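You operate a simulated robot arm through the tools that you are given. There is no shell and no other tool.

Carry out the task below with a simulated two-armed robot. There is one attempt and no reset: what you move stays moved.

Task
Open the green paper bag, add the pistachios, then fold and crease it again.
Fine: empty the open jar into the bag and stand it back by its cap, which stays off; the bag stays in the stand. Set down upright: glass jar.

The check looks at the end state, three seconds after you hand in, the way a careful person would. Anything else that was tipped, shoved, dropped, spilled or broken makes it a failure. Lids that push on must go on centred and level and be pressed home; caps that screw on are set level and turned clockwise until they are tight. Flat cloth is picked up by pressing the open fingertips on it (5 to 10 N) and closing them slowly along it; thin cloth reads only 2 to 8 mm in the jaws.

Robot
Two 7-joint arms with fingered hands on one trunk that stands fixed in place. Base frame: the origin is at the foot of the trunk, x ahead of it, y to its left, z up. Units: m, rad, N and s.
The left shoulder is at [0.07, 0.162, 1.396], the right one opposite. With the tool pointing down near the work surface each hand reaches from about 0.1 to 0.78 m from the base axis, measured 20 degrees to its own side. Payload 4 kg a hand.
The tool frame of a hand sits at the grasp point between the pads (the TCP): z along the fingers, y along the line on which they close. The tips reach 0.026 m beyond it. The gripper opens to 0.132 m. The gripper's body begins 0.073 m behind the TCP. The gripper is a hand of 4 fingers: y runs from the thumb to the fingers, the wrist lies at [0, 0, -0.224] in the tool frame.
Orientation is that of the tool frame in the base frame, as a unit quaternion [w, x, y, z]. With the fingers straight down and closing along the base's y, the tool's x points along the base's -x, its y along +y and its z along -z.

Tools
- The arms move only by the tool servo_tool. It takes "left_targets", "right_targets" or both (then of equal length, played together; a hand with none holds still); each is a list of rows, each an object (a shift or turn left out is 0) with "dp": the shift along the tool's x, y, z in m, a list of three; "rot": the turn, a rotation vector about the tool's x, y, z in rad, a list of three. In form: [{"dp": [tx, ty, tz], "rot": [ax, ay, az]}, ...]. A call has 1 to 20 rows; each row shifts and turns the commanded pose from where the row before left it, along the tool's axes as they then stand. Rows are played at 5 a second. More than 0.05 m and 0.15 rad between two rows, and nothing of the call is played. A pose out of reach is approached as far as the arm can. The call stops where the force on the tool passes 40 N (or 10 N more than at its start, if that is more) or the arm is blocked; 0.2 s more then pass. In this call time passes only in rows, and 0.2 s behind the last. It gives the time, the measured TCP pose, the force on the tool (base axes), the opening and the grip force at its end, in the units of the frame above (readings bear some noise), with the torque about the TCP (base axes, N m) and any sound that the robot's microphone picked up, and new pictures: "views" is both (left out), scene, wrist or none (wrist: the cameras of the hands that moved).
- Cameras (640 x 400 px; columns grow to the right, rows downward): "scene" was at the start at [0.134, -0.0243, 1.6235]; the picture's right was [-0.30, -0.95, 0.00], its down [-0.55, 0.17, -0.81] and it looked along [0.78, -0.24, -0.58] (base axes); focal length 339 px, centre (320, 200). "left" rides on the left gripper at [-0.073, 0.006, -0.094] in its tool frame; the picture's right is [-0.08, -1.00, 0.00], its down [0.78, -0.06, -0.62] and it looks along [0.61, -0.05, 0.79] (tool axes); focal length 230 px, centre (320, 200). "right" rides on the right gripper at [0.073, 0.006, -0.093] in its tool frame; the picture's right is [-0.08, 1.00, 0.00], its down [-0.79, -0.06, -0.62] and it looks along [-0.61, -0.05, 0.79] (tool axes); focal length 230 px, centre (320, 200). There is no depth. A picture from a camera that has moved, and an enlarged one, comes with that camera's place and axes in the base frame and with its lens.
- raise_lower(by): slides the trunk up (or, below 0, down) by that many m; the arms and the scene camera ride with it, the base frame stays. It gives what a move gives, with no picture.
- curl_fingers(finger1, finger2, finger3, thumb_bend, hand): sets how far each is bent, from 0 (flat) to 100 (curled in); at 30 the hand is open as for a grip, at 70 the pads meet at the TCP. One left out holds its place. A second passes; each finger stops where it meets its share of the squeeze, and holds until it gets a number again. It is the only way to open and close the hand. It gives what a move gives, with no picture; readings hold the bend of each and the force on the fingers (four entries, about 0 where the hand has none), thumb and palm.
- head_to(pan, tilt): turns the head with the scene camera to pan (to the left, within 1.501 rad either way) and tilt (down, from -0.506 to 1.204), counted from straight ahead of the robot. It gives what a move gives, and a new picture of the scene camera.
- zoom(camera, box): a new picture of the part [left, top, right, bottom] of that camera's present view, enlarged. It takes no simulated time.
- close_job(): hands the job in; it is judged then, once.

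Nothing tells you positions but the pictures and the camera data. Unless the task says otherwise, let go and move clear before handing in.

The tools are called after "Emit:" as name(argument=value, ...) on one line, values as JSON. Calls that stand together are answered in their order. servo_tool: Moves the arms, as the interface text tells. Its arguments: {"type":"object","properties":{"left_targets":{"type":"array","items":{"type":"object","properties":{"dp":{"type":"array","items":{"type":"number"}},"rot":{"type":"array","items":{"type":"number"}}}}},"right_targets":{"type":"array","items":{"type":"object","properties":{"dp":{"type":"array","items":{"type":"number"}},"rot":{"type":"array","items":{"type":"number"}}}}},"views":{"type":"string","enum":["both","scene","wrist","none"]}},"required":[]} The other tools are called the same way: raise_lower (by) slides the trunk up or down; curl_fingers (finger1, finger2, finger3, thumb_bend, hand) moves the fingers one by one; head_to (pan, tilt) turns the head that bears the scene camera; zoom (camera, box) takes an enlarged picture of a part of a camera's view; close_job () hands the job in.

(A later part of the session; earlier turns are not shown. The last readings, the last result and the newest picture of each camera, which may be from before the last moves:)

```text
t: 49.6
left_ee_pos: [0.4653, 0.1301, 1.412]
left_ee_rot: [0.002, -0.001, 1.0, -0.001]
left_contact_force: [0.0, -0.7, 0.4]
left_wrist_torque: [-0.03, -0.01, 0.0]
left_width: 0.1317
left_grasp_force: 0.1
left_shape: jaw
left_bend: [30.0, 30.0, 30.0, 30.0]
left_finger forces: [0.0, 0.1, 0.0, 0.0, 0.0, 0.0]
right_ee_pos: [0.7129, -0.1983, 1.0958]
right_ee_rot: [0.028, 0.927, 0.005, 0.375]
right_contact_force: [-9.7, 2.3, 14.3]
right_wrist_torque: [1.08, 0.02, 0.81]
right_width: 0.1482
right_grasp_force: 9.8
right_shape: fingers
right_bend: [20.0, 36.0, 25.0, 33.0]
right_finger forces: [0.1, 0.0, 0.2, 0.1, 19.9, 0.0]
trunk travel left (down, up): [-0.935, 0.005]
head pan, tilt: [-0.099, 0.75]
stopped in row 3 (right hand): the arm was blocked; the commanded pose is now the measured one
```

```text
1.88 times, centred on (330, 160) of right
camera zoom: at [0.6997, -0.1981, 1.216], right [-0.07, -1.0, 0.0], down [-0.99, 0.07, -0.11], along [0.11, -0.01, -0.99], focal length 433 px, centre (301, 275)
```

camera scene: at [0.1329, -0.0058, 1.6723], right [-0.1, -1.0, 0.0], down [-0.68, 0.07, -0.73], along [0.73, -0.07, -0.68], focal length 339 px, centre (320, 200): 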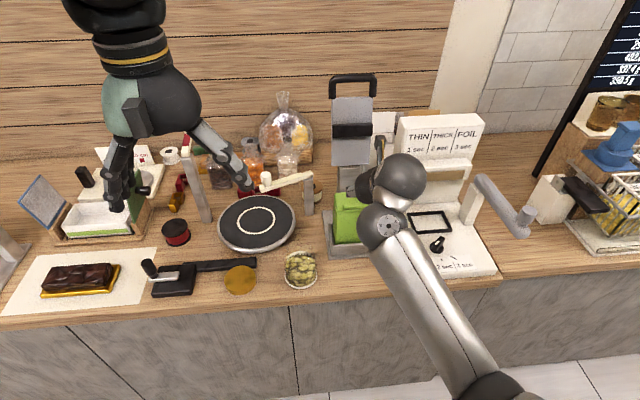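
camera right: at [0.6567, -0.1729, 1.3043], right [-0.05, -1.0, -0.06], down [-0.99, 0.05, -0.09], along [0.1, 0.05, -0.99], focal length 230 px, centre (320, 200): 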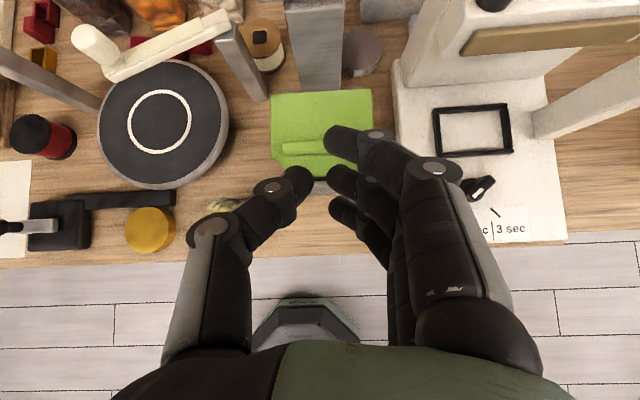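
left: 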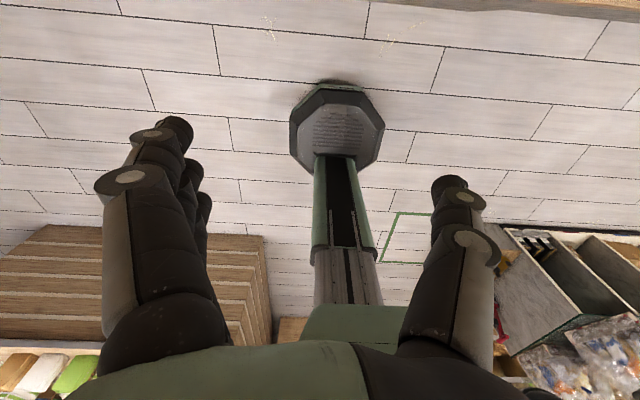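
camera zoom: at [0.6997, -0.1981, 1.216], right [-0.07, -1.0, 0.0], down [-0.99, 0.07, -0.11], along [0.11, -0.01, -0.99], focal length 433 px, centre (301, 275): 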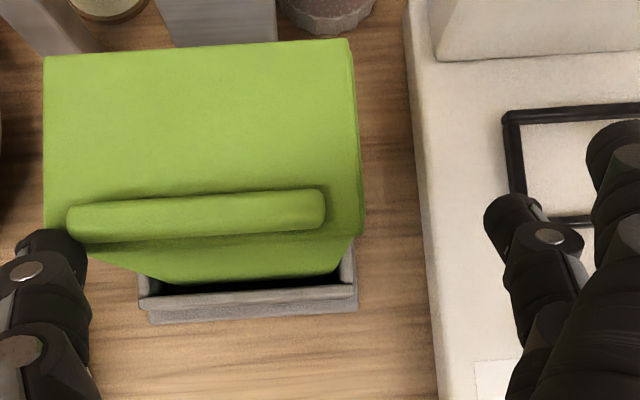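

The half-curled thumb landed on the flap's corner and the hand was pushed aside. I'll back straight up and check the bag.

Emit:
servo_tool(right_targets=[{"dp": [0.01, 0, -0.0104]}, {"dp": [0.02, 0, -0.021]}, {"dp": [0.0, 0, -0.03]}], views="both")

Emit:
zoom(camera="right", box=[160, 0, 480, 200])

Emit:
zoom(camera="scene", box=[310, 140, 410, 260])

```text
t: 50.4
left_ee_pos: [0.4669, 0.1274, 1.4104]
left_ee_rot: [0.001, 0.0, 1.0, 0.001]
left_contact_force: [0.3, 0.5, -0.4]
left_wrist_torque: [0.0, -0.01, 0.02]
left_width: 0.1315
left_grasp_force: 0.1
left_shape: jaw
left_bend: [30.0, 30.0, 30.0, 30.0]
left_finger forces: [0.1, 0.1, 0.0, 0.0, 0.0, 0.0]
right_ee_pos: [0.693, -0.1949, 1.1548]
right_ee_rot: [0.026, 0.927, 0.004, 0.373]
right_contact_force: [0.0, 0.5, -0.4]
right_wrist_torque: [-0.03, 0.01, 0.01]
right_width: 0.1374
right_grasp_force: 0.0
right_shape: fingers
right_bend: [20.0, 36.0, 25.0, 36.0]
right_finger forces: [0.0, 0.0, 0.0, 0.0, 0.0, 0.0]
trunk travel left (down, up): [-0.935, 0.005]
head pan, tilt: [-0.099, 0.75]
camera scene: at [0.1311, -0.0064, 1.6724], right [-0.1, -1.0, 0.0], down [-0.68, 0.07, -0.73], along [0.73, -0.07, -0.68], focal length 339 px, centre (320, 200)
camera right: at [0.6809, -0.195, 1.275], right [-0.07, -1.0, 0.0], down [-0.99, 0.07, -0.1], along [0.1, 0.0, -0.99], focal length 230 px, centre (320, 200)
```

scene: 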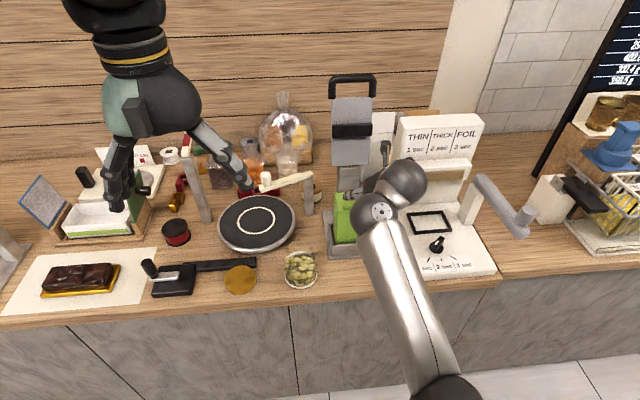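
right: 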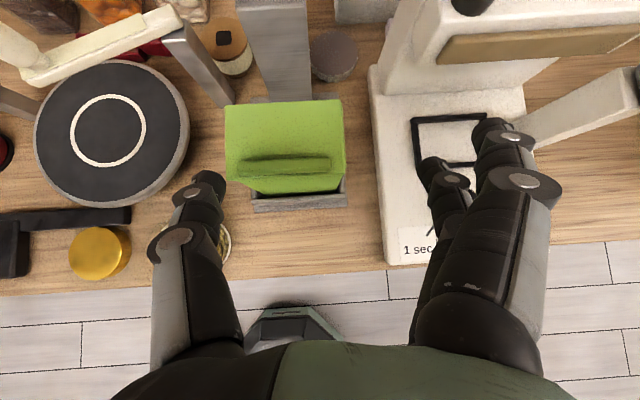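

```text
2.00 times, centred on (320, 100) of right
camera zoom: at [0.6809, -0.195, 1.275], right [-0.07, -1.0, 0.0], down [-0.99, 0.07, -0.1], along [0.1, 0.0, -0.99], focal length 460 px, centre (320, 400)
```

zoom: 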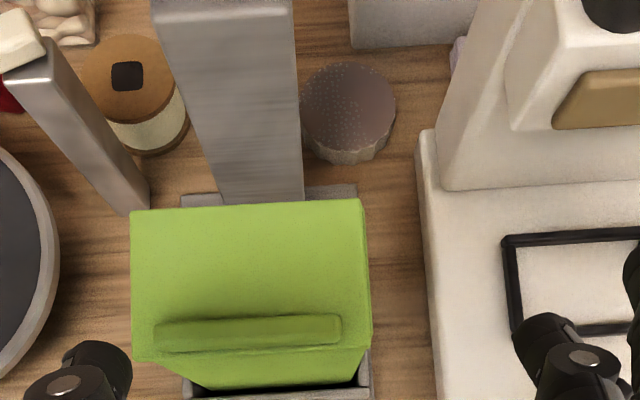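

```text
3.33 times, centred on (360, 200) of scene
camera zoom: at [0.1311, -0.0064, 1.6724], right [-0.1, -1.0, 0.0], down [-0.68, 0.07, -0.73], along [0.73, -0.07, -0.68], focal length 1131 px, centre (187, 200)
```

zoom: 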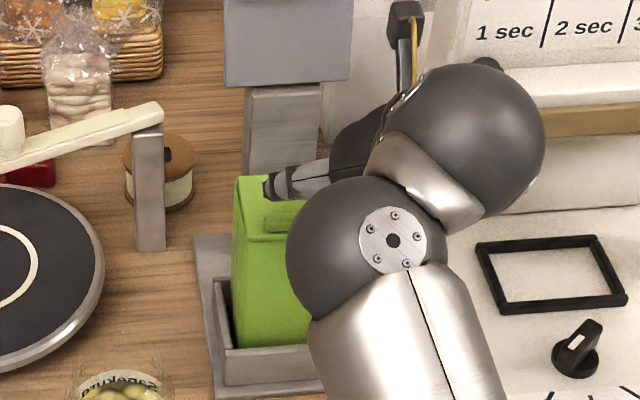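

The bag and stand haven't moved. I'll level the hand again, open it fully so both sides clear the flap, and come down to the height that worked before.

Emit:
curl_fingers(hand="right", finger1=25, finger2=30, finger3=25, thumb_bend=30)

Emit:
servo_tool(right_targets=[{"dp": [0, -0.029, 0.01], "rot": [0.036, 0, 0.0345]}, {"dp": [-0.008, 0, 0.016]}], views="none")

Emit:
zoom(camera="right", box=[160, 60, 500, 260])

```text
t: 51.4
left_ee_pos: [0.4662, 0.129, 1.4104]
left_ee_rot: [0.0, 0.0, 1.0, 0.0]
left_contact_force: [-0.9, -0.2, 0.2]
left_wrist_torque: [0.02, 0.01, 0.01]
left_width: 0.1319
left_grasp_force: 0.2
left_shape: jaw
left_bend: [30.0, 30.0, 30.0, 30.0]
left_finger forces: [0.0, 0.0, 0.0, 0.0, 0.1, 0.0]
right_ee_pos: [0.6946, -0.1946, 1.1551]
right_ee_rot: [0.027, 0.928, 0.004, 0.371]
right_contact_force: [0.8, 0.1, 0.2]
right_wrist_torque: [0.0, -0.02, 0.02]
right_width: 0.1418
right_grasp_force: 0.1
right_shape: fingers
right_bend: [25.0, 30.0, 25.0, 30.0]
right_finger forces: [0.0, 0.0, 0.0, 0.0, 0.1, 0.0]
trunk travel left (down, up): [-0.935, 0.005]
head pan, tilt: [-0.099, 0.75]
```

```text
t: 52.2
left_ee_pos: [0.4664, 0.1255, 1.411]
left_ee_rot: [0.0, 0.0, 1.0, 0.0]
left_contact_force: [-0.3, -0.9, -0.2]
left_wrist_torque: [-0.01, 0.03, -0.03]
left_width: 0.1318
left_grasp_force: 0.0
left_shape: jaw
left_bend: [30.0, 30.0, 30.0, 30.0]
left_finger forces: [0.0, 0.0, 0.1, 0.0, 0.0, 0.0]
right_ee_pos: [0.7096, -0.1995, 1.1236]
right_ee_rot: [0.033, 0.928, -0.006, 0.372]
right_contact_force: [1.0, -0.2, -0.2]
right_wrist_torque: [0.06, 0.02, 0.01]
right_width: 0.1417
right_grasp_force: 0.1
right_shape: fingers
right_bend: [25.0, 30.0, 25.0, 30.0]
right_finger forces: [0.1, 0.0, 0.0, 0.0, 0.0, 0.0]
trunk travel left (down, up): [-0.935, 0.005]
head pan, tilt: [-0.099, 0.75]
stopped in row 2 (right hand): the arm was blocked; the commanded pose is now the measured one
```

```text
1.88 times, centred on (330, 160) of right
camera zoom: at [0.6962, -0.1998, 1.2441], right [-0.09, -1.0, 0.0], down [-0.99, 0.09, -0.1], along [0.1, -0.01, -0.99], focal length 433 px, centre (301, 275)
```

zoom: 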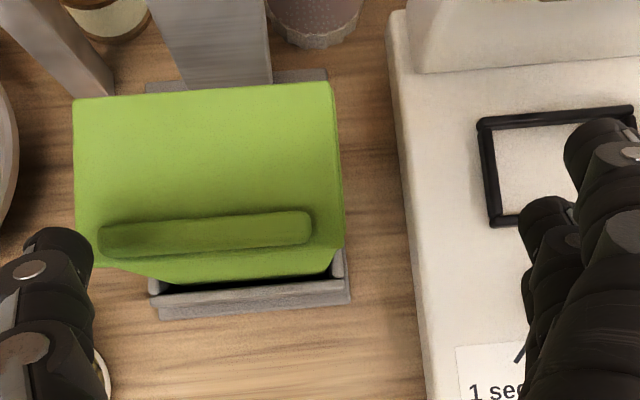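

The arm reports being blocked with no force at the hand, so something further up the arm may be touching. I'll look at the elbow.

Emit:
head_to(pan=-0.7, tilt=1.0)

```text
t: 53.2
left_ee_pos: [0.4662, 0.1278, 1.4106]
left_ee_rot: [0.0, -0.001, 1.0, -0.001]
left_contact_force: [0.1, 0.2, 0.5]
left_wrist_torque: [0.03, 0.03, 0.03]
left_width: 0.132
left_grasp_force: 0.0
left_shape: jaw
left_bend: [30.0, 30.0, 30.0, 30.0]
left_finger forces: [0.0, 0.0, 0.1, 0.0, 0.1, 0.0]
right_ee_pos: [0.7091, -0.1987, 1.1236]
right_ee_rot: [0.033, 0.928, -0.005, 0.372]
right_contact_force: [0.8, 0.2, -0.4]
right_wrist_torque: [-0.03, 0.02, 0.01]
right_width: 0.142
right_grasp_force: 0.1
right_shape: fingers
right_bend: [25.0, 30.0, 25.0, 30.0]
right_finger forces: [0.0, 0.1, 0.0, 0.1, 0.0, 0.0]
trunk travel left (down, up): [-0.935, 0.005]
head pan, tilt: [-0.7, 1.0]
camera scene: at [0.1038, -0.0424, 1.6532], right [-0.64, -0.77, 0.0], down [-0.64, 0.54, -0.54], along [0.41, -0.35, -0.84], focal length 339 px, centre (320, 200)
```

scene: 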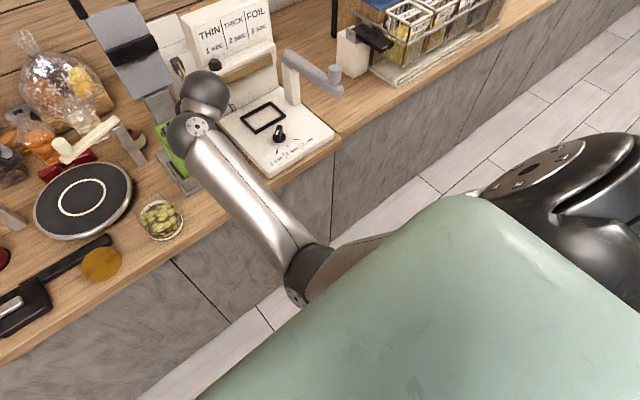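

The elbow has tucked in against the robot's chest, which is what blocks it. I'll back out to the right to free the elbow, then re-approach along the path that worked.

Emit:
servo_tool(right_targets=[{"dp": [-0.0102, 0, -0.0374]}, {"dp": [-0.0102, 0, -0.0374]}, {"dp": [-0.0102, 0, -0.0374]}, {"dp": [-0.0354, 0.025, -0.0063]}, {"dp": [-0.0354, 0.025, -0.0063]}, {"dp": [-0.0354, 0.025, -0.0063]}, {"dp": [-0.0354, 0.025, -0.0063]}, {"dp": [-0.0354, 0.025, -0.0063]}, {"dp": [-0.0354, 0.025, -0.0063]}], views="scene")

```text
t: 55.2
left_ee_pos: [0.4671, 0.1253, 1.411]
left_ee_rot: [0.0, 0.0, 1.0, 0.001]
left_contact_force: [0.3, -0.3, 0.1]
left_wrist_torque: [0.02, 0.0, -0.01]
left_width: 0.132
left_grasp_force: 0.1
left_shape: jaw
left_bend: [30.0, 30.0, 30.0, 30.0]
left_finger forces: [0.1, 0.0, 0.1, 0.0, 0.0, 0.1]
right_ee_pos: [0.4283, -0.4078, 1.1138]
right_ee_rot: [0.12, 0.925, 0.025, 0.36]
right_contact_force: [0.4, 0.2, -0.4]
right_wrist_torque: [0.01, 0.01, 0.02]
right_width: 0.1419
right_grasp_force: 0.0
right_shape: fingers
right_bend: [25.0, 30.0, 25.0, 30.0]
right_finger forces: [0.0, 0.0, 0.0, 0.0, 0.1, 0.0]
right hand out of reach, approached as far as the arm can: row 8, 9
trunk travel left (down, up): [-0.935, 0.005]
head pan, tilt: [-0.7, 1.0]
stopped in row 9 (right hand): the arm was blocked; the commanded pose is now the measured one
camera scene: at [0.1039, -0.0471, 1.653], right [-0.64, -0.76, 0.0], down [-0.64, 0.54, -0.54], along [0.41, -0.35, -0.84], focal length 339 px, centre (320, 200)
```

scene: 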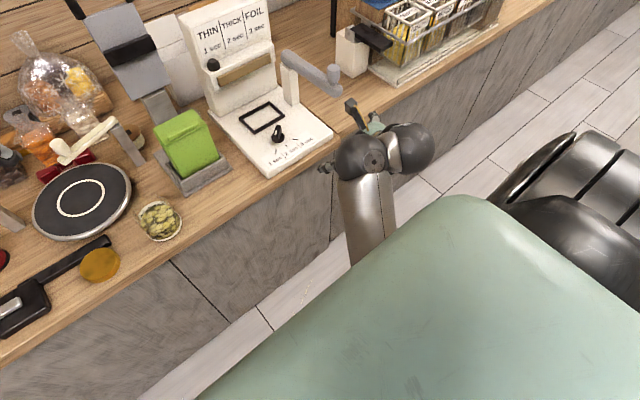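

The elbow is still against the chest. Turning the palm partly down should swing it outward, so I'll do that here in clear space.

Emit:
servo_tool(right_targets=[{"dp": [0.0295, -0.0345, -0.0123]}, {"dp": [0.0295, -0.0345, -0.0123]}, {"rot": [0, 0, -0.15]}, {"rot": [0, 0, -0.15]}, {"rot": [0, 0, -0.15]}, {"rot": [0, 0, -0.15]}, {"rot": [0, 0, -0.15]}, {"rot": [0, 0, -0.15]}], views="scene")

```text
t: 57.0
left_ee_pos: [0.4663, 0.1295, 1.4115]
left_ee_rot: [0.0, -0.001, 1.0, -0.001]
left_contact_force: [0.7, -0.2, -0.5]
left_wrist_torque: [-0.01, 0.0, -0.01]
left_width: 0.1318
left_grasp_force: 0.1
left_shape: jaw
left_bend: [30.0, 30.0, 30.0, 30.0]
left_finger forces: [0.1, 0.0, 0.0, 0.0, 0.0, 0.1]
right_ee_pos: [0.4544, -0.3229, 1.1536]
right_ee_rot: [0.266, 0.821, 0.426, 0.272]
right_contact_force: [-0.2, 0.3, 0.9]
right_wrist_torque: [0.02, 0.04, -0.02]
right_width: 0.1417
right_grasp_force: 0.0
right_shape: fingers
right_bend: [25.0, 30.0, 25.0, 30.0]
right_finger forces: [0.0, 0.1, 0.0, 0.0, 0.0, 0.0]
trunk travel left (down, up): [-0.935, 0.005]
head pan, tilt: [-0.7, 1.0]
camera scene: at [0.103, -0.0416, 1.6532], right [-0.64, -0.77, 0.0], down [-0.64, 0.54, -0.54], along [0.41, -0.35, -0.84], focal length 339 px, centre (320, 200)
```

scene: 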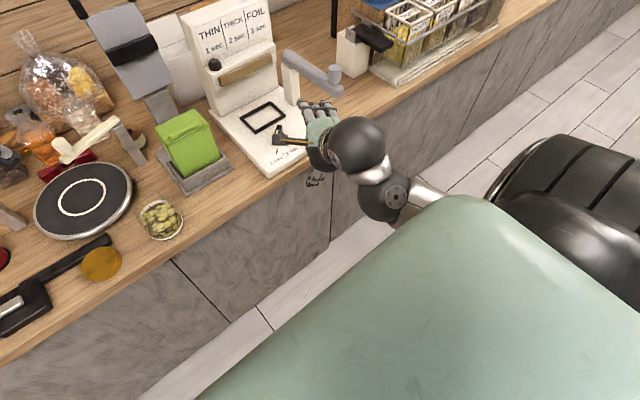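

The forearm now comes from the right, so the elbow is out again. I'll move toward the bag in this posture and then turn the palm left near the bag, fingers pointing slightly left.

Emit:
servo_tool(right_targets=[{"dp": [0.0453, 0.0026, 0.0095]}, {"dp": [0.0453, 0.0026, 0.0095]}, {"dp": [0.0453, 0.0026, 0.0095]}, {"dp": [0.0453, 0.0026, 0.0095]}, {"rot": [0.0355, 0.0228, 0.113]}, {"rot": [0.0355, 0.0228, 0.113]}, {"rot": [0.0355, 0.0228, 0.113]}, {"rot": [0.0355, 0.0228, 0.113]}, {"rot": [0.0355, 0.0228, 0.113]}, {"rot": [0.0355, 0.0228, 0.113]}, {"rot": [0.0355, 0.0228, 0.113]}, {"rot": [0.0355, 0.0228, 0.113]}], views="scene")

```text
t: 59.6
left_ee_pos: [0.4659, 0.1286, 1.4112]
left_ee_rot: [-0.001, 0.0, 1.0, 0.0]
left_contact_force: [-0.5, -0.1, 0.1]
left_wrist_torque: [-0.03, 0.01, -0.07]
left_width: 0.1319
left_grasp_force: 0.1
left_shape: jaw
left_bend: [30.0, 30.0, 30.0, 30.0]
left_finger forces: [0.1, 0.1, 0.0, 0.0, 0.1, 0.0]
right_ee_pos: [0.5757, -0.1838, 1.1741]
right_ee_rot: [-0.032, 0.925, 0.078, 0.371]
right_contact_force: [0.2, -0.3, -0.4]
right_wrist_torque: [-0.01, 0.03, 0.02]
right_width: 0.1418
right_grasp_force: 0.1
right_shape: fingers
right_bend: [25.0, 30.0, 25.0, 30.0]
right_finger forces: [0.1, 0.0, 0.0, 0.0, 0.0, 0.1]
trunk travel left (down, up): [-0.935, 0.005]
head pan, tilt: [-0.7, 1.0]
camera scene: at [0.1031, -0.042, 1.6532], right [-0.64, -0.77, 0.0], down [-0.64, 0.54, -0.54], along [0.41, -0.35, -0.84], focal length 339 px, centre (320, 200)
```

scene: 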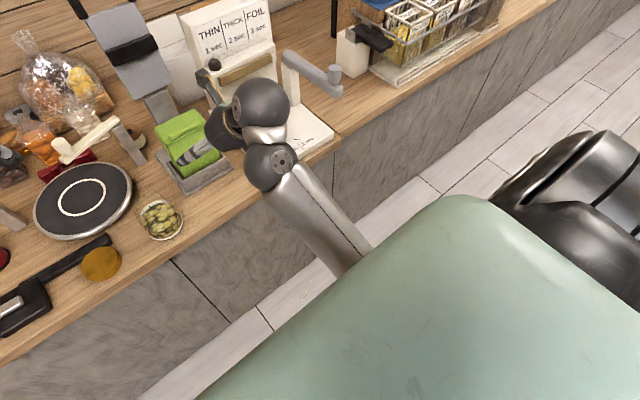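

That reached cleanly. I'll continue to just in front of the bar and straighten the yaw.

Emit:
servo_tool(right_targets=[{"dp": [0.0188, 0.0005, 0.036]}, {"dp": [0.0188, 0.0005, 0.036]}, {"dp": [0.0188, 0.0005, 0.036]}, {"rot": [-0.069, 0, 0.072]}], views="both")

Emit:
zoom(camera="right", box=[160, 60, 500, 260])

```text
t: 60.6
left_ee_pos: [0.4671, 0.1299, 1.4113]
left_ee_rot: [0.0, -0.001, 1.0, -0.002]
left_contact_force: [-0.2, 0.0, 0.3]
left_wrist_torque: [-0.03, 0.01, 0.0]
left_width: 0.1318
left_grasp_force: 0.1
left_shape: jaw
left_bend: [30.0, 30.0, 30.0, 30.0]
left_finger forces: [0.1, 0.0, 0.0, 0.0, 0.0, 0.0]
right_ee_pos: [0.6897, -0.1647, 1.1364]
right_ee_rot: [-0.015, 0.928, 0.033, 0.372]
right_contact_force: [0.0, 0.0, -1.3]
right_wrist_torque: [-0.03, -0.05, -0.03]
right_width: 0.1417
right_grasp_force: 0.0
right_shape: fingers
right_bend: [25.0, 30.0, 25.0, 30.0]
right_finger forces: [0.0, 0.0, 0.0, 0.0, 0.0, 0.0]
trunk travel left (down, up): [-0.935, 0.005]
head pan, tilt: [-0.7, 1.0]
camera scene: at [0.1035, -0.0419, 1.6532], right [-0.64, -0.77, 0.0], down [-0.64, 0.54, -0.54], along [0.41, -0.35, -0.84], focal length 339 px, centre (320, 200)
camera right: at [0.6769, -0.1726, 1.2551], right [0.02, -1.0, -0.06], down [-1.0, -0.01, -0.1], along [0.1, 0.06, -0.99], focal length 230 px, centre (320, 200)
```

scene: 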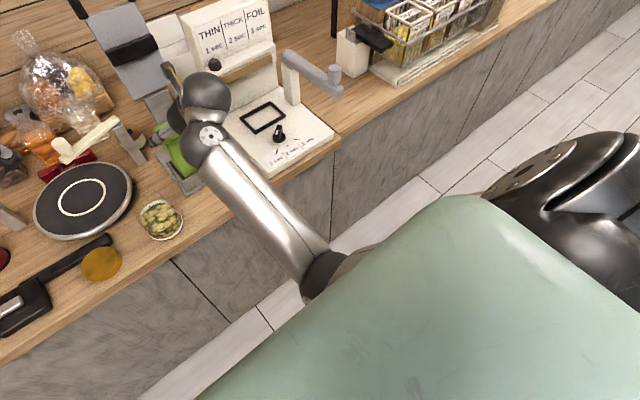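
right: 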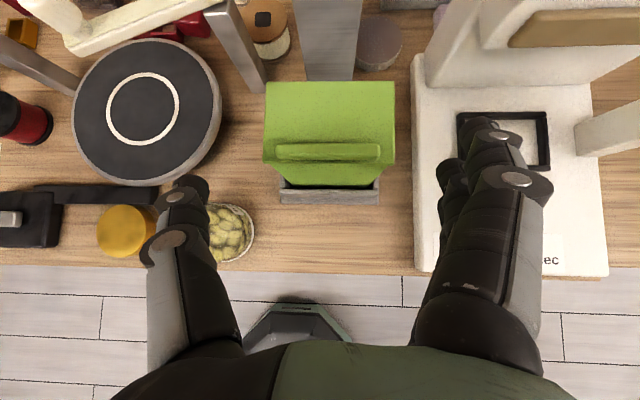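

```text
1.88 times, centred on (330, 160) of right
camera zoom: at [0.6769, -0.1726, 1.2551], right [0.02, -1.0, -0.06], down [-1.0, -0.01, -0.1], along [0.1, 0.06, -0.99], focal length 433 px, centre (301, 275)
```

zoom: 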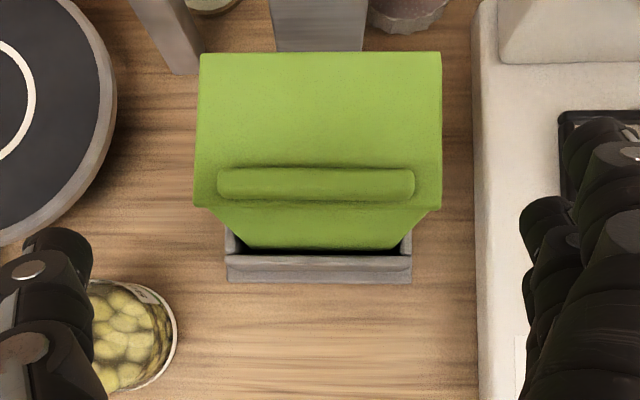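

The view is clean and square on. I'll descend with the hand open to the grip height.

Emit:
servo_tool(right_targets=[{"dp": [-0.004, 0.0025, 0.022]}, {"dp": [-0.004, 0.0025, 0.022]}], views="none")

Emit:
curl_fingers(hand="right", finger2=45, thumb_bend=45)

Emit:
zoom(camera="right", box=[160, 60, 500, 260])

```text
t: 61.4
left_ee_pos: [0.4664, 0.1292, 1.4117]
left_ee_rot: [0.0, -0.001, 1.0, -0.001]
left_contact_force: [0.4, -0.9, -0.1]
left_wrist_torque: [0.0, 0.02, 0.0]
left_width: 0.1318
left_grasp_force: 0.1
left_shape: jaw
left_bend: [30.0, 30.0, 30.0, 30.0]
left_finger forces: [0.0, 0.0, 0.0, 0.0, 0.1, 0.1]
right_ee_pos: [0.7139, -0.2161, 1.0949]
right_ee_rot: [0.027, 0.928, 0.033, 0.37]
right_contact_force: [-0.2, 0.1, 0.3]
right_wrist_torque: [-0.02, 0.03, 0.02]
right_width: 0.1423
right_grasp_force: 0.1
right_shape: fingers
right_bend: [25.0, 30.0, 25.0, 30.0]
right_finger forces: [0.0, 0.0, 0.0, 0.0, 0.5, 0.0]
trunk travel left (down, up): [-0.935, 0.005]
head pan, tilt: [-0.7, 1.0]
stopped in row 2 (right hand): the arm was blocked; the commanded pose is now the measured one
```

```text
t: 62.4
left_ee_pos: [0.4668, 0.1284, 1.4102]
left_ee_rot: [-0.001, -0.002, 1.0, -0.001]
left_contact_force: [0.2, 0.8, -0.3]
left_wrist_torque: [0.0, 0.02, 0.04]
left_width: 0.1318
left_grasp_force: 0.0
left_shape: jaw
left_bend: [30.0, 30.0, 30.0, 30.0]
left_finger forces: [0.0, 0.0, 0.1, 0.0, 0.1, 0.0]
right_ee_pos: [0.7162, -0.2177, 1.0947]
right_ee_rot: [0.027, 0.928, 0.033, 0.37]
right_contact_force: [-1.3, -0.8, 0.6]
right_wrist_torque: [-0.02, 0.03, 0.07]
right_width: 0.1185
right_grasp_force: 0.4
right_shape: fingers
right_bend: [25.0, 45.0, 25.0, 45.0]
right_finger forces: [0.0, 0.0, 0.0, 0.0, 0.6, 0.1]
trunk travel left (down, up): [-0.935, 0.005]
head pan, tilt: [-0.7, 1.0]
```

```text
1.88 times, centred on (330, 160) of right
camera zoom: at [0.7033, -0.2153, 1.2139], right [-0.01, -1.0, 0.02], down [-1.0, 0.01, -0.09], along [0.09, -0.02, -1.0], focal length 433 px, centre (301, 275)
```

zoom: 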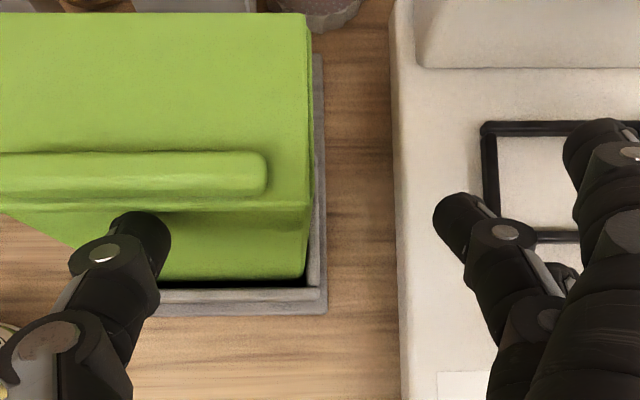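

The elbow pressed on the chest again and pushed the hand 5 cm right; nothing was disturbed. A lower trunk puts the hand higher relative to the shoulder, which should keep the elbow clear, so I'll open, lift out and lower the trunk.

Emit:
curl_fingers(hand="right", finger2=30, thumb_bend=30)

Emit:
servo_tool(right_targets=[{"dp": [-0.005, 0, -0.03]}, {"dp": [0.005, 0, -0.045]}, {"dp": [0.01, 0, -0.045]}, {"dp": [0.01, 0, -0.045]}, {"dp": [0.01, 0, -0.03]}], views="none")

Emit:
raise_lower(by=-0.13)

Emit:
head_to(pan=-0.5, tilt=0.9)

```text
t: 63.4
left_ee_pos: [0.4668, 0.1284, 1.4112]
left_ee_rot: [0.0, -0.001, 1.0, -0.001]
left_contact_force: [1.3, -0.6, -0.4]
left_wrist_torque: [0.01, -0.03, 0.04]
left_width: 0.1319
left_grasp_force: 0.0
left_shape: jaw
left_bend: [30.0, 30.0, 30.0, 30.0]
left_finger forces: [0.1, 0.0, 0.1, 0.0, 0.0, 0.1]
right_ee_pos: [0.7159, -0.2175, 1.0942]
right_ee_rot: [0.026, 0.928, 0.033, 0.37]
right_contact_force: [0.5, -1.2, 0.3]
right_wrist_torque: [-0.02, 0.04, 0.02]
right_width: 0.1414
right_grasp_force: 0.5
right_shape: fingers
right_bend: [25.0, 30.0, 25.0, 30.0]
right_finger forces: [0.0, 0.0, 0.0, 0.0, 0.3, 0.0]
trunk travel left (down, up): [-0.935, 0.005]
head pan, tilt: [-0.7, 1.0]
```

```text
t: 64.6
left_ee_pos: [0.4669, 0.1296, 1.411]
left_ee_rot: [0.0, -0.001, 1.0, -0.001]
left_contact_force: [-0.7, 0.7, 0.3]
left_wrist_torque: [-0.01, 0.02, 0.0]
left_width: 0.1318
left_grasp_force: 0.1
left_shape: jaw
left_bend: [30.0, 30.0, 30.0, 30.0]
left_finger forces: [0.1, 0.1, 0.0, 0.1, 0.0, 0.0]
right_ee_pos: [0.6019, -0.2058, 1.2595]
right_ee_rot: [0.025, 0.928, 0.034, 0.369]
right_contact_force: [0.1, 0.8, -0.9]
right_wrist_torque: [0.02, -0.01, 0.03]
right_width: 0.1417
right_grasp_force: 0.1
right_shape: fingers
right_bend: [25.0, 30.0, 25.0, 30.0]
right_finger forces: [0.1, 0.0, 0.0, 0.0, 0.0, 0.1]
trunk travel left (down, up): [-0.935, 0.005]
head pan, tilt: [-0.7, 1.0]
```

```text
t: 66.2
left_ee_pos: [0.4664, 0.1281, 1.2809]
left_ee_rot: [0.0, -0.001, 1.0, -0.001]
left_contact_force: [0.2, 0.9, 0.8]
left_wrist_torque: [-0.03, -0.04, -0.02]
left_width: 0.1317
left_grasp_force: 0.0
left_shape: jaw
left_bend: [30.0, 30.0, 30.0, 30.0]
left_finger forces: [0.1, 0.0, 0.1, 0.1, 0.0, 0.0]
right_ee_pos: [0.6027, -0.2066, 1.1286]
right_ee_rot: [0.025, 0.928, 0.034, 0.37]
right_contact_force: [-0.8, 0.5, 0.1]
right_wrist_torque: [-0.02, 0.01, -0.02]
right_width: 0.1414
right_grasp_force: 0.1
right_shape: fingers
right_bend: [25.0, 30.0, 25.0, 30.0]
right_finger forces: [0.1, 0.0, 0.0, 0.1, 0.0, 0.0]
trunk travel left (down, up): [-0.805, 0.135]
head pan, tilt: [-0.7, 1.0]
```

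```text
t: 66.9
left_ee_pos: [0.4663, 0.1285, 1.2799]
left_ee_rot: [0.0, -0.001, 1.0, -0.002]
left_contact_force: [0.3, 0.4, -0.1]
left_wrist_torque: [0.05, 0.02, 0.0]
left_width: 0.1316
left_grasp_force: 0.1
left_shape: jaw
left_bend: [30.0, 30.0, 30.0, 30.0]
left_finger forces: [0.0, 0.1, 0.1, 0.0, 0.0, 0.0]
right_ee_pos: [0.6027, -0.2074, 1.1301]
right_ee_rot: [0.026, 0.928, 0.034, 0.369]
right_contact_force: [-0.2, -0.2, 0.5]
right_wrist_torque: [-0.01, 0.0, 0.01]
right_width: 0.1414
right_grasp_force: 0.0
right_shape: fingers
right_bend: [25.0, 30.0, 25.0, 30.0]
right_finger forces: [0.1, 0.0, 0.1, 0.0, 0.1, 0.0]
trunk travel left (down, up): [-0.805, 0.135]
head pan, tilt: [-0.499, 0.901]
camera scene: at [0.1164, -0.0341, 1.5304], right [-0.48, -0.88, 0.0], down [-0.69, 0.38, -0.62], along [0.55, -0.3, -0.78], focal length 339 px, centre (320, 200)
```

scene: 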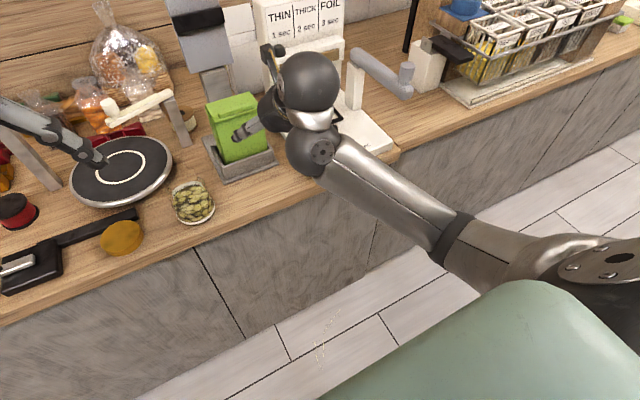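

With the trunk lower the elbow is well out to the right and clear. I'll level the hand and move to the pre-grasp.

Emit:
servo_tool(right_targets=[{"rot": [0.053, 0.003, 0.05]}, {"dp": [0.0226, -0.0121, 0.0191]}, {"dp": [0.0226, -0.0121, 0.0191]}, {"dp": [0.0226, -0.0121, 0.0191]}], views="both")

Emit:
zoom(camera="right", box=[160, 60, 500, 260])

```text
t: 67.9
left_ee_pos: [0.4686, 0.1285, 1.2792]
left_ee_rot: [0.0, -0.001, 1.0, 0.0]
left_contact_force: [-0.4, -0.2, -0.3]
left_wrist_torque: [-0.03, 0.01, -0.02]
left_width: 0.1315
left_grasp_force: 0.1
left_shape: jaw
left_bend: [30.0, 30.0, 30.0, 30.0]
left_finger forces: [0.0, 0.0, 0.0, 0.0, 0.1, 0.0]
right_ee_pos: [0.6898, -0.1677, 1.1321]
right_ee_rot: [-0.009, 0.929, 0.021, 0.37]
right_contact_force: [0.0, 1.3, -0.5]
right_wrist_torque: [-0.01, 0.02, -0.01]
right_width: 0.1413
right_grasp_force: 0.0
right_shape: fingers
right_bend: [25.0, 30.0, 25.0, 30.0]
right_finger forces: [0.0, 0.0, 0.1, 0.0, 0.1, 0.0]
trunk travel left (down, up): [-0.805, 0.135]
head pan, tilt: [-0.499, 0.901]
camera scene: at [0.1171, -0.0332, 1.5303], right [-0.48, -0.88, 0.0], down [-0.69, 0.37, -0.62], along [0.55, -0.3, -0.78], focal length 339 px, centre (320, 200)
camera right: at [0.6774, -0.1738, 1.2513], right [-0.01, -1.0, -0.05], down [-1.0, 0.02, -0.09], along [0.09, 0.05, -0.99], focal length 230 px, centre (320, 200)
```

scene: 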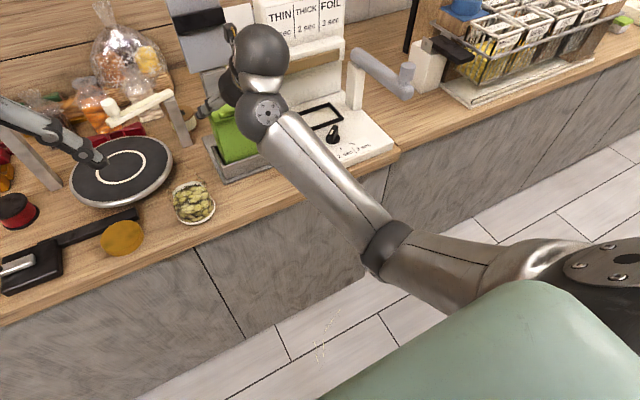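
right: 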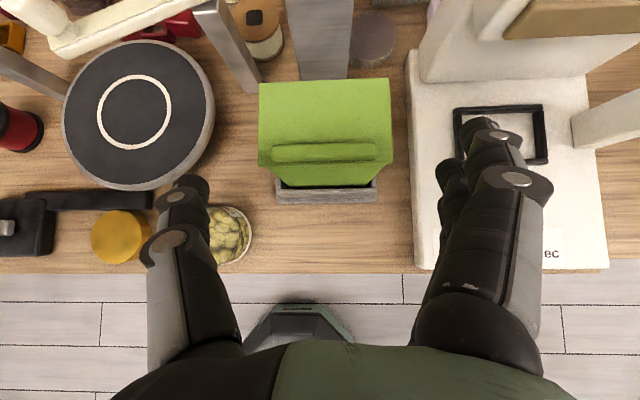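

```text
1.88 times, centred on (330, 160) of right
camera zoom: at [0.6774, -0.1738, 1.2513], right [-0.01, -1.0, -0.05], down [-1.0, 0.02, -0.09], along [0.09, 0.05, -0.99], focal length 433 px, centre (301, 275)
```

zoom: 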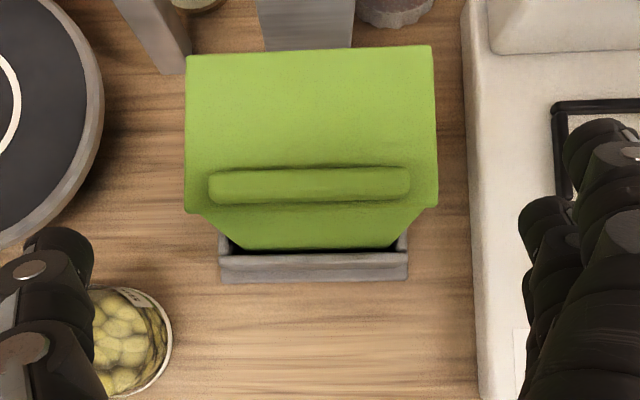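

Now I'll descend to grip height and close lightly on the bar ends.

Emit:
servo_tool(right_targets=[{"dp": [-0.0023, 0.0006, 0.0206]}, {"dp": [-0.0023, 0.0006, 0.0206]}], views="none")

Emit:
curl_fingers(hand="right", finger2=44, thumb_bend=44)

Emit:
zoom(camera="right", box=[160, 60, 500, 260])

```text
t: 68.5
left_ee_pos: [0.4666, 0.1292, 1.2798]
left_ee_rot: [0.0, -0.002, 1.0, -0.001]
left_contact_force: [0.0, 0.0, -0.3]
left_wrist_torque: [-0.02, 0.0, -0.01]
left_width: 0.1315
left_grasp_force: 0.0
left_shape: jaw
left_bend: [30.0, 30.0, 30.0, 30.0]
left_finger forces: [0.0, 0.0, 0.0, 0.0, 0.0, 0.0]
right_ee_pos: [0.7172, -0.1656, 1.0997]
right_ee_rot: [-0.008, 0.928, 0.021, 0.371]
right_contact_force: [0.0, -0.4, -0.8]
right_wrist_torque: [0.03, -0.01, -0.01]
right_width: 0.1415
right_grasp_force: 0.1
right_shape: fingers
right_bend: [25.0, 30.0, 25.0, 30.0]
right_finger forces: [0.0, 0.1, 0.0, 0.0, 0.0, 0.1]
trunk travel left (down, up): [-0.805, 0.135]
head pan, tilt: [-0.499, 0.901]
```

```text
t: 69.5
left_ee_pos: [0.4675, 0.1287, 1.2788]
left_ee_rot: [0.0, 0.0, 1.0, -0.001]
left_contact_force: [-0.3, -0.7, 0.3]
left_wrist_torque: [-0.03, -0.04, -0.01]
left_width: 0.1319
left_grasp_force: 0.0
left_shape: jaw
left_bend: [30.0, 30.0, 30.0, 30.0]
left_finger forces: [0.0, 0.0, 0.0, 0.0, 0.1, 0.0]
right_ee_pos: [0.7153, -0.1665, 1.1004]
right_ee_rot: [-0.008, 0.929, 0.02, 0.37]
right_contact_force: [-0.7, -0.1, 2.0]
right_wrist_torque: [0.05, 0.02, 0.02]
right_width: 0.1199
right_grasp_force: 0.0
right_shape: fingers
right_bend: [25.0, 44.0, 25.0, 44.0]
right_finger forces: [0.0, 0.1, 0.0, 0.0, 0.7, 0.0]
trunk travel left (down, up): [-0.805, 0.135]
head pan, tilt: [-0.499, 0.901]
```

```text
1.88 times, centred on (330, 160) of right
camera zoom: at [0.7034, -0.1736, 1.2194], right [-0.01, -1.0, -0.05], down [-1.0, 0.02, -0.09], along [0.09, 0.05, -0.99], focal length 433 px, centre (301, 275)
```

zoom: 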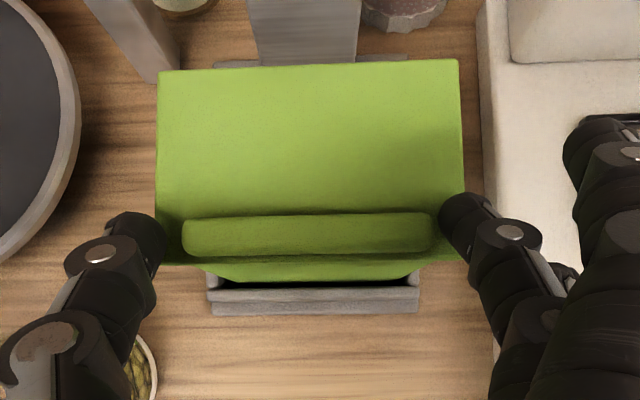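

Both tips are on either side of the bar. I'll tighten the grip.

Emit:
curl_fingers(hand="right", finger2=56, thumb_bend=52)

Emit:
zoom(camera="right", box=[160, 60, 500, 260])

```text
t: 70.5
left_ee_pos: [0.467, 0.1292, 1.2812]
left_ee_rot: [0.0, -0.001, 1.0, -0.001]
left_contact_force: [-0.3, 0.4, 0.2]
left_wrist_torque: [0.01, 0.01, 0.03]
left_width: 0.1317
left_grasp_force: 0.1
left_shape: jaw
left_bend: [30.0, 30.0, 30.0, 30.0]
left_finger forces: [0.0, 0.0, 0.0, 0.0, 0.0, 0.0]
right_ee_pos: [0.7154, -0.1663, 1.1005]
right_ee_rot: [-0.009, 0.928, 0.021, 0.371]
right_contact_force: [-0.4, -0.1, 1.0]
right_wrist_torque: [0.01, 0.0, -0.02]
right_width: 0.1135
right_grasp_force: 6.4
right_shape: fingers
right_bend: [25.0, 44.0, 25.0, 49.0]
right_finger forces: [0.0, 6.7, 0.0, 0.0, 6.3, 0.0]
trunk travel left (down, up): [-0.805, 0.135]
head pan, tilt: [-0.499, 0.901]
```

```text
1.88 times, centred on (330, 160) of right
camera zoom: at [0.7033, -0.1741, 1.2195], right [-0.01, -1.0, -0.05], down [-1.0, 0.02, -0.09], along [0.09, 0.05, -0.99], focal length 433 px, centre (301, 275)
```

zoom: 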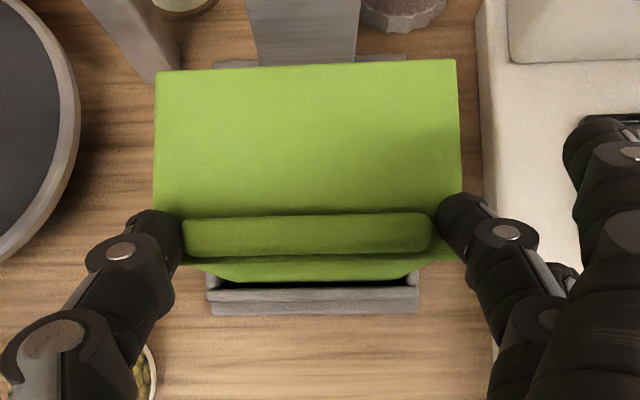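

I have a firm 6.5 N on the bar. I'll lift it to about 40° while pitching the hand up, so the lowest finger can swing in beneath.

Emit:
servo_tool(right_targets=[{"dp": [0.0032, 0, -0.0032], "rot": [0, 0.035, 0]}, {"dp": [0.0032, 0, -0.0032], "rot": [0, 0.035, 0]}, {"dp": [0.0047, 0, -0.0018], "rot": [0, 0.035, 0]}, {"dp": [0.0047, 0, -0.0018], "rot": [0, 0.035, 0]}, {"dp": [0.0048, 0, -0.0004], "rot": [0, 0.04, 0]}, {"dp": [0.0048, 0, -0.0004], "rot": [0, 0.04, 0]}, {"dp": [0.0048, 0, 0.0011], "rot": [0, 0.035, 0]}, {"dp": [0.0048, 0, 0.0011], "rot": [0, 0.035, 0]}], views="wrist")

Emit:
zoom(camera="right", box=[160, 60, 500, 260])

```text
t: 72.3
left_ee_pos: [0.466, 0.1284, 1.2805]
left_ee_rot: [0.0, -0.001, 1.0, -0.001]
left_contact_force: [-0.8, -0.5, -0.5]
left_wrist_torque: [-0.01, 0.03, 0.02]
left_width: 0.1318
left_grasp_force: 0.0
left_shape: jaw
left_bend: [30.0, 30.0, 30.0, 30.0]
left_finger forces: [0.0, 0.0, 0.0, 0.0, 0.1, 0.1]
right_ee_pos: [0.7307, -0.1658, 1.136]
right_ee_rot: [-0.011, 0.866, 0.019, 0.5]
right_contact_force: [0.1, 0.2, 0.0]
right_wrist_torque: [0.08, 0.08, -0.01]
right_width: 0.113
right_grasp_force: 6.3
right_shape: fingers
right_bend: [25.0, 46.0, 25.0, 50.0]
right_finger forces: [0.0, 5.4, 0.0, 0.0, 6.8, 0.0]
trunk travel left (down, up): [-0.805, 0.135]
head pan, tilt: [-0.499, 0.901]
camera right: at [0.6857, -0.1742, 1.2457], right [0.0, -1.0, -0.07], down [-0.93, 0.02, -0.37], along [0.37, 0.06, -0.93], focal length 230 px, centre (320, 200)
```

right: 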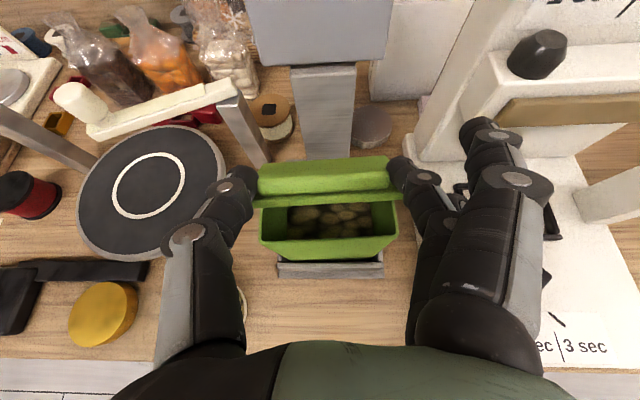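

```text
1.88 times, centred on (330, 160) of right
camera zoom: at [0.6857, -0.1742, 1.2457], right [0.0, -1.0, -0.07], down [-0.93, 0.02, -0.37], along [0.37, 0.06, -0.93], focal length 433 px, centre (301, 275)
```

zoom: 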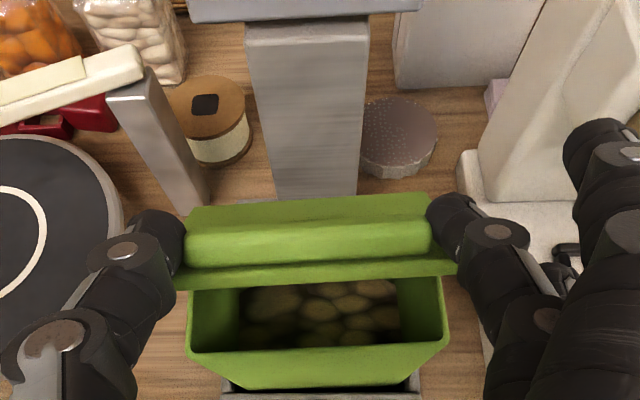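

The flap is at about 40° with a solid grip, and the mouth is clear below it. Finger 3 would just clip the flap's edge at this spacing. I'll set the flap back down and re-grip with the bar sitting higher on the pads, which gives that finger room underneath.

Emit:
servo_tool(right_targets=[{"dp": [-0.0048, 0, -0.0011], "rot": [0, -0.035, 0]}, {"dp": [-0.0048, 0, -0.0011], "rot": [0, -0.035, 0]}, {"dp": [-0.0048, 0, 0.0004], "rot": [0, -0.04, 0]}, {"dp": [-0.0048, 0, 0.0004], "rot": [0, -0.04, 0]}, {"dp": [-0.0047, 0, 0.0018], "rot": [0, -0.035, 0]}, {"dp": [-0.0047, 0, 0.0018], "rot": [0, -0.035, 0]}, {"dp": [-0.0032, 0, 0.0032], "rot": [0, -0.035, 0]}, {"dp": [-0.0028, 0, 0.0028], "rot": [0, -0.035, 0]}], views="wrist")

Emit:
curl_fingers(hand="right", finger2=30, thumb_bend=30)

```text
t: 74.1
left_ee_pos: [0.4664, 0.1281, 1.2805]
left_ee_rot: [-0.001, -0.002, 1.0, -0.001]
left_contact_force: [-0.1, 0.2, 0.0]
left_wrist_torque: [0.01, 0.0, 0.02]
left_width: 0.1318
left_grasp_force: 0.0
left_shape: jaw
left_bend: [30.0, 30.0, 30.0, 30.0]
left_finger forces: [0.0, 0.1, 0.1, 0.1, 0.0, 0.0]
right_ee_pos: [0.7142, -0.1661, 1.1012]
right_ee_rot: [-0.007, 0.928, 0.02, 0.371]
right_contact_force: [-0.4, -0.1, 2.2]
right_wrist_torque: [-0.18, -0.05, -0.03]
right_width: 0.1129
right_grasp_force: 7.5
right_shape: fingers
right_bend: [25.0, 46.0, 25.0, 50.0]
right_finger forces: [0.0, 8.6, 0.1, 0.0, 6.0, 0.0]
trunk travel left (down, up): [-0.805, 0.135]
head pan, tilt: [-0.499, 0.901]
camera right: at [0.703, -0.1728, 1.2212], right [-0.01, -1.0, -0.05], down [-1.0, 0.02, -0.09], along [0.1, 0.05, -0.99], focal length 230 px, centre (320, 200)
```

right: 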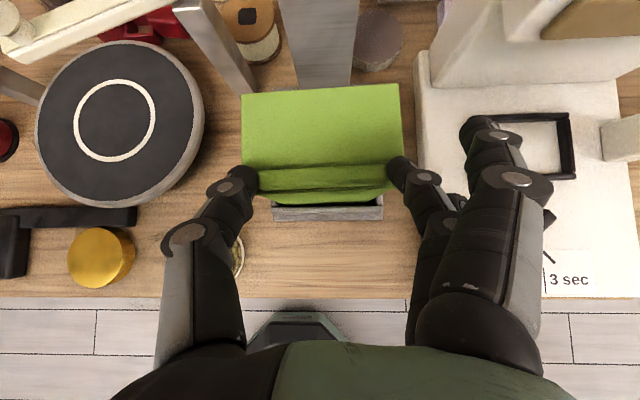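

```text
t: 75.1
left_ee_pos: [0.4663, 0.1283, 1.2801]
left_ee_rot: [0.0, -0.001, 1.0, -0.001]
left_contact_force: [0.6, -0.7, 0.8]
left_wrist_torque: [-0.01, -0.03, -0.03]
left_width: 0.1318
left_grasp_force: 0.1
left_shape: jaw
left_bend: [30.0, 30.0, 30.0, 30.0]
left_finger forces: [0.0, 0.0, 0.0, 0.1, 0.0, 0.0]
right_ee_pos: [0.716, -0.1655, 1.1012]
right_ee_rot: [-0.009, 0.929, 0.02, 0.37]
right_contact_force: [-0.3, -0.2, -0.4]
right_wrist_torque: [-0.01, -0.04, 0.0]
right_width: 0.1415
right_grasp_force: 0.1
right_shape: fingers
right_bend: [25.0, 30.0, 25.0, 30.0]
right_finger forces: [0.0, 0.0, 0.1, 0.0, 0.0, 0.1]
trunk travel left (down, up): [-0.805, 0.135]
head pan, tilt: [-0.499, 0.901]
```

I'll shift the hand 8 mm so the bar sits higher on the pads, then grip again.

Emit:
servo_tool(right_targets=[{"dp": [-0.008, 0, 0.002]}], views="none")

Emit:
curl_fingers(hand="right", finger2=44, thumb_bend=44)

Emit:
curl_fingers(hand="right", finger2=57, thumb_bend=53)

Emit:
zoom(camera="right", box=[160, 60, 500, 260])

```text
t: 75.5
left_ee_pos: [0.4671, 0.1289, 1.2807]
left_ee_rot: [0.0, -0.001, 1.0, -0.001]
left_contact_force: [0.8, 0.6, 1.0]
left_wrist_torque: [-0.01, 0.01, 0.0]
left_width: 0.1318
left_grasp_force: 0.1
left_shape: jaw
left_bend: [30.0, 30.0, 30.0, 30.0]
left_finger forces: [0.0, 0.0, 0.0, 0.0, 0.0, 0.0]
right_ee_pos: [0.7098, -0.1655, 1.0941]
right_ee_rot: [-0.008, 0.928, 0.02, 0.371]
right_contact_force: [0.7, 0.2, -0.1]
right_wrist_torque: [0.0, -0.03, -0.01]
right_width: 0.1414
right_grasp_force: 0.0
right_shape: fingers
right_bend: [25.0, 30.0, 25.0, 30.0]
right_finger forces: [0.0, 0.1, 0.0, 0.0, 0.1, 0.1]
trunk travel left (down, up): [-0.805, 0.135]
head pan, tilt: [-0.499, 0.901]
```

```text
t: 76.5
left_ee_pos: [0.4664, 0.1301, 1.2811]
left_ee_rot: [0.0, -0.001, 1.0, -0.001]
left_contact_force: [-0.2, 0.4, 0.2]
left_wrist_torque: [-0.01, 0.01, 0.03]
left_width: 0.1318
left_grasp_force: 0.1
left_shape: jaw
left_bend: [30.0, 30.0, 30.0, 30.0]
left_finger forces: [0.0, 0.1, 0.1, 0.0, 0.1, 0.1]
right_ee_pos: [0.7103, -0.1646, 1.0931]
right_ee_rot: [-0.008, 0.928, 0.021, 0.371]
right_contact_force: [0.6, 1.0, 1.2]
right_wrist_torque: [0.04, -0.03, -0.01]
right_width: 0.1257
right_grasp_force: 4.4
right_shape: fingers
right_bend: [25.0, 39.0, 25.0, 42.0]
right_finger forces: [0.0, 3.8, 0.0, 0.0, 4.6, 0.1]
trunk travel left (down, up): [-0.805, 0.135]
head pan, tilt: [-0.499, 0.901]
```

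```text
t: 77.5
left_ee_pos: [0.4651, 0.1298, 1.2809]
left_ee_rot: [0.001, 0.0, 1.0, -0.001]
left_contact_force: [0.3, -0.2, 0.8]
left_wrist_torque: [-0.01, 0.01, 0.02]
left_width: 0.1318
left_grasp_force: 0.0
left_shape: jaw
left_bend: [30.0, 30.0, 30.0, 30.0]
left_finger forces: [0.1, 0.1, 0.0, 0.1, 0.1, 0.0]
right_ee_pos: [0.7084, -0.1637, 1.0954]
right_ee_rot: [-0.007, 0.928, 0.021, 0.373]
right_contact_force: [0.1, 5.0, 13.9]
right_wrist_torque: [-0.24, -0.22, 0.1]
right_width: 0.1167
right_grasp_force: 9.8
right_shape: fingers
right_bend: [25.0, 40.0, 25.0, 49.0]
right_finger forces: [0.1, 10.6, 0.1, 0.0, 9.5, 0.1]
trunk travel left (down, up): [-0.805, 0.135]
head pan, tilt: [-0.499, 0.901]
```

```text
1.88 times, centred on (330, 160) of right
camera zoom: at [0.6968, -0.1711, 1.2154], right [-0.01, -1.0, -0.05], down [-1.0, 0.02, -0.1], along [0.1, 0.05, -0.99], focal length 433 px, centre (301, 275)
```

zoom: 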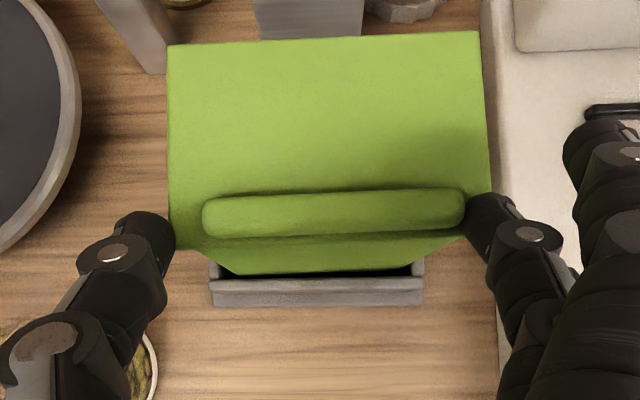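

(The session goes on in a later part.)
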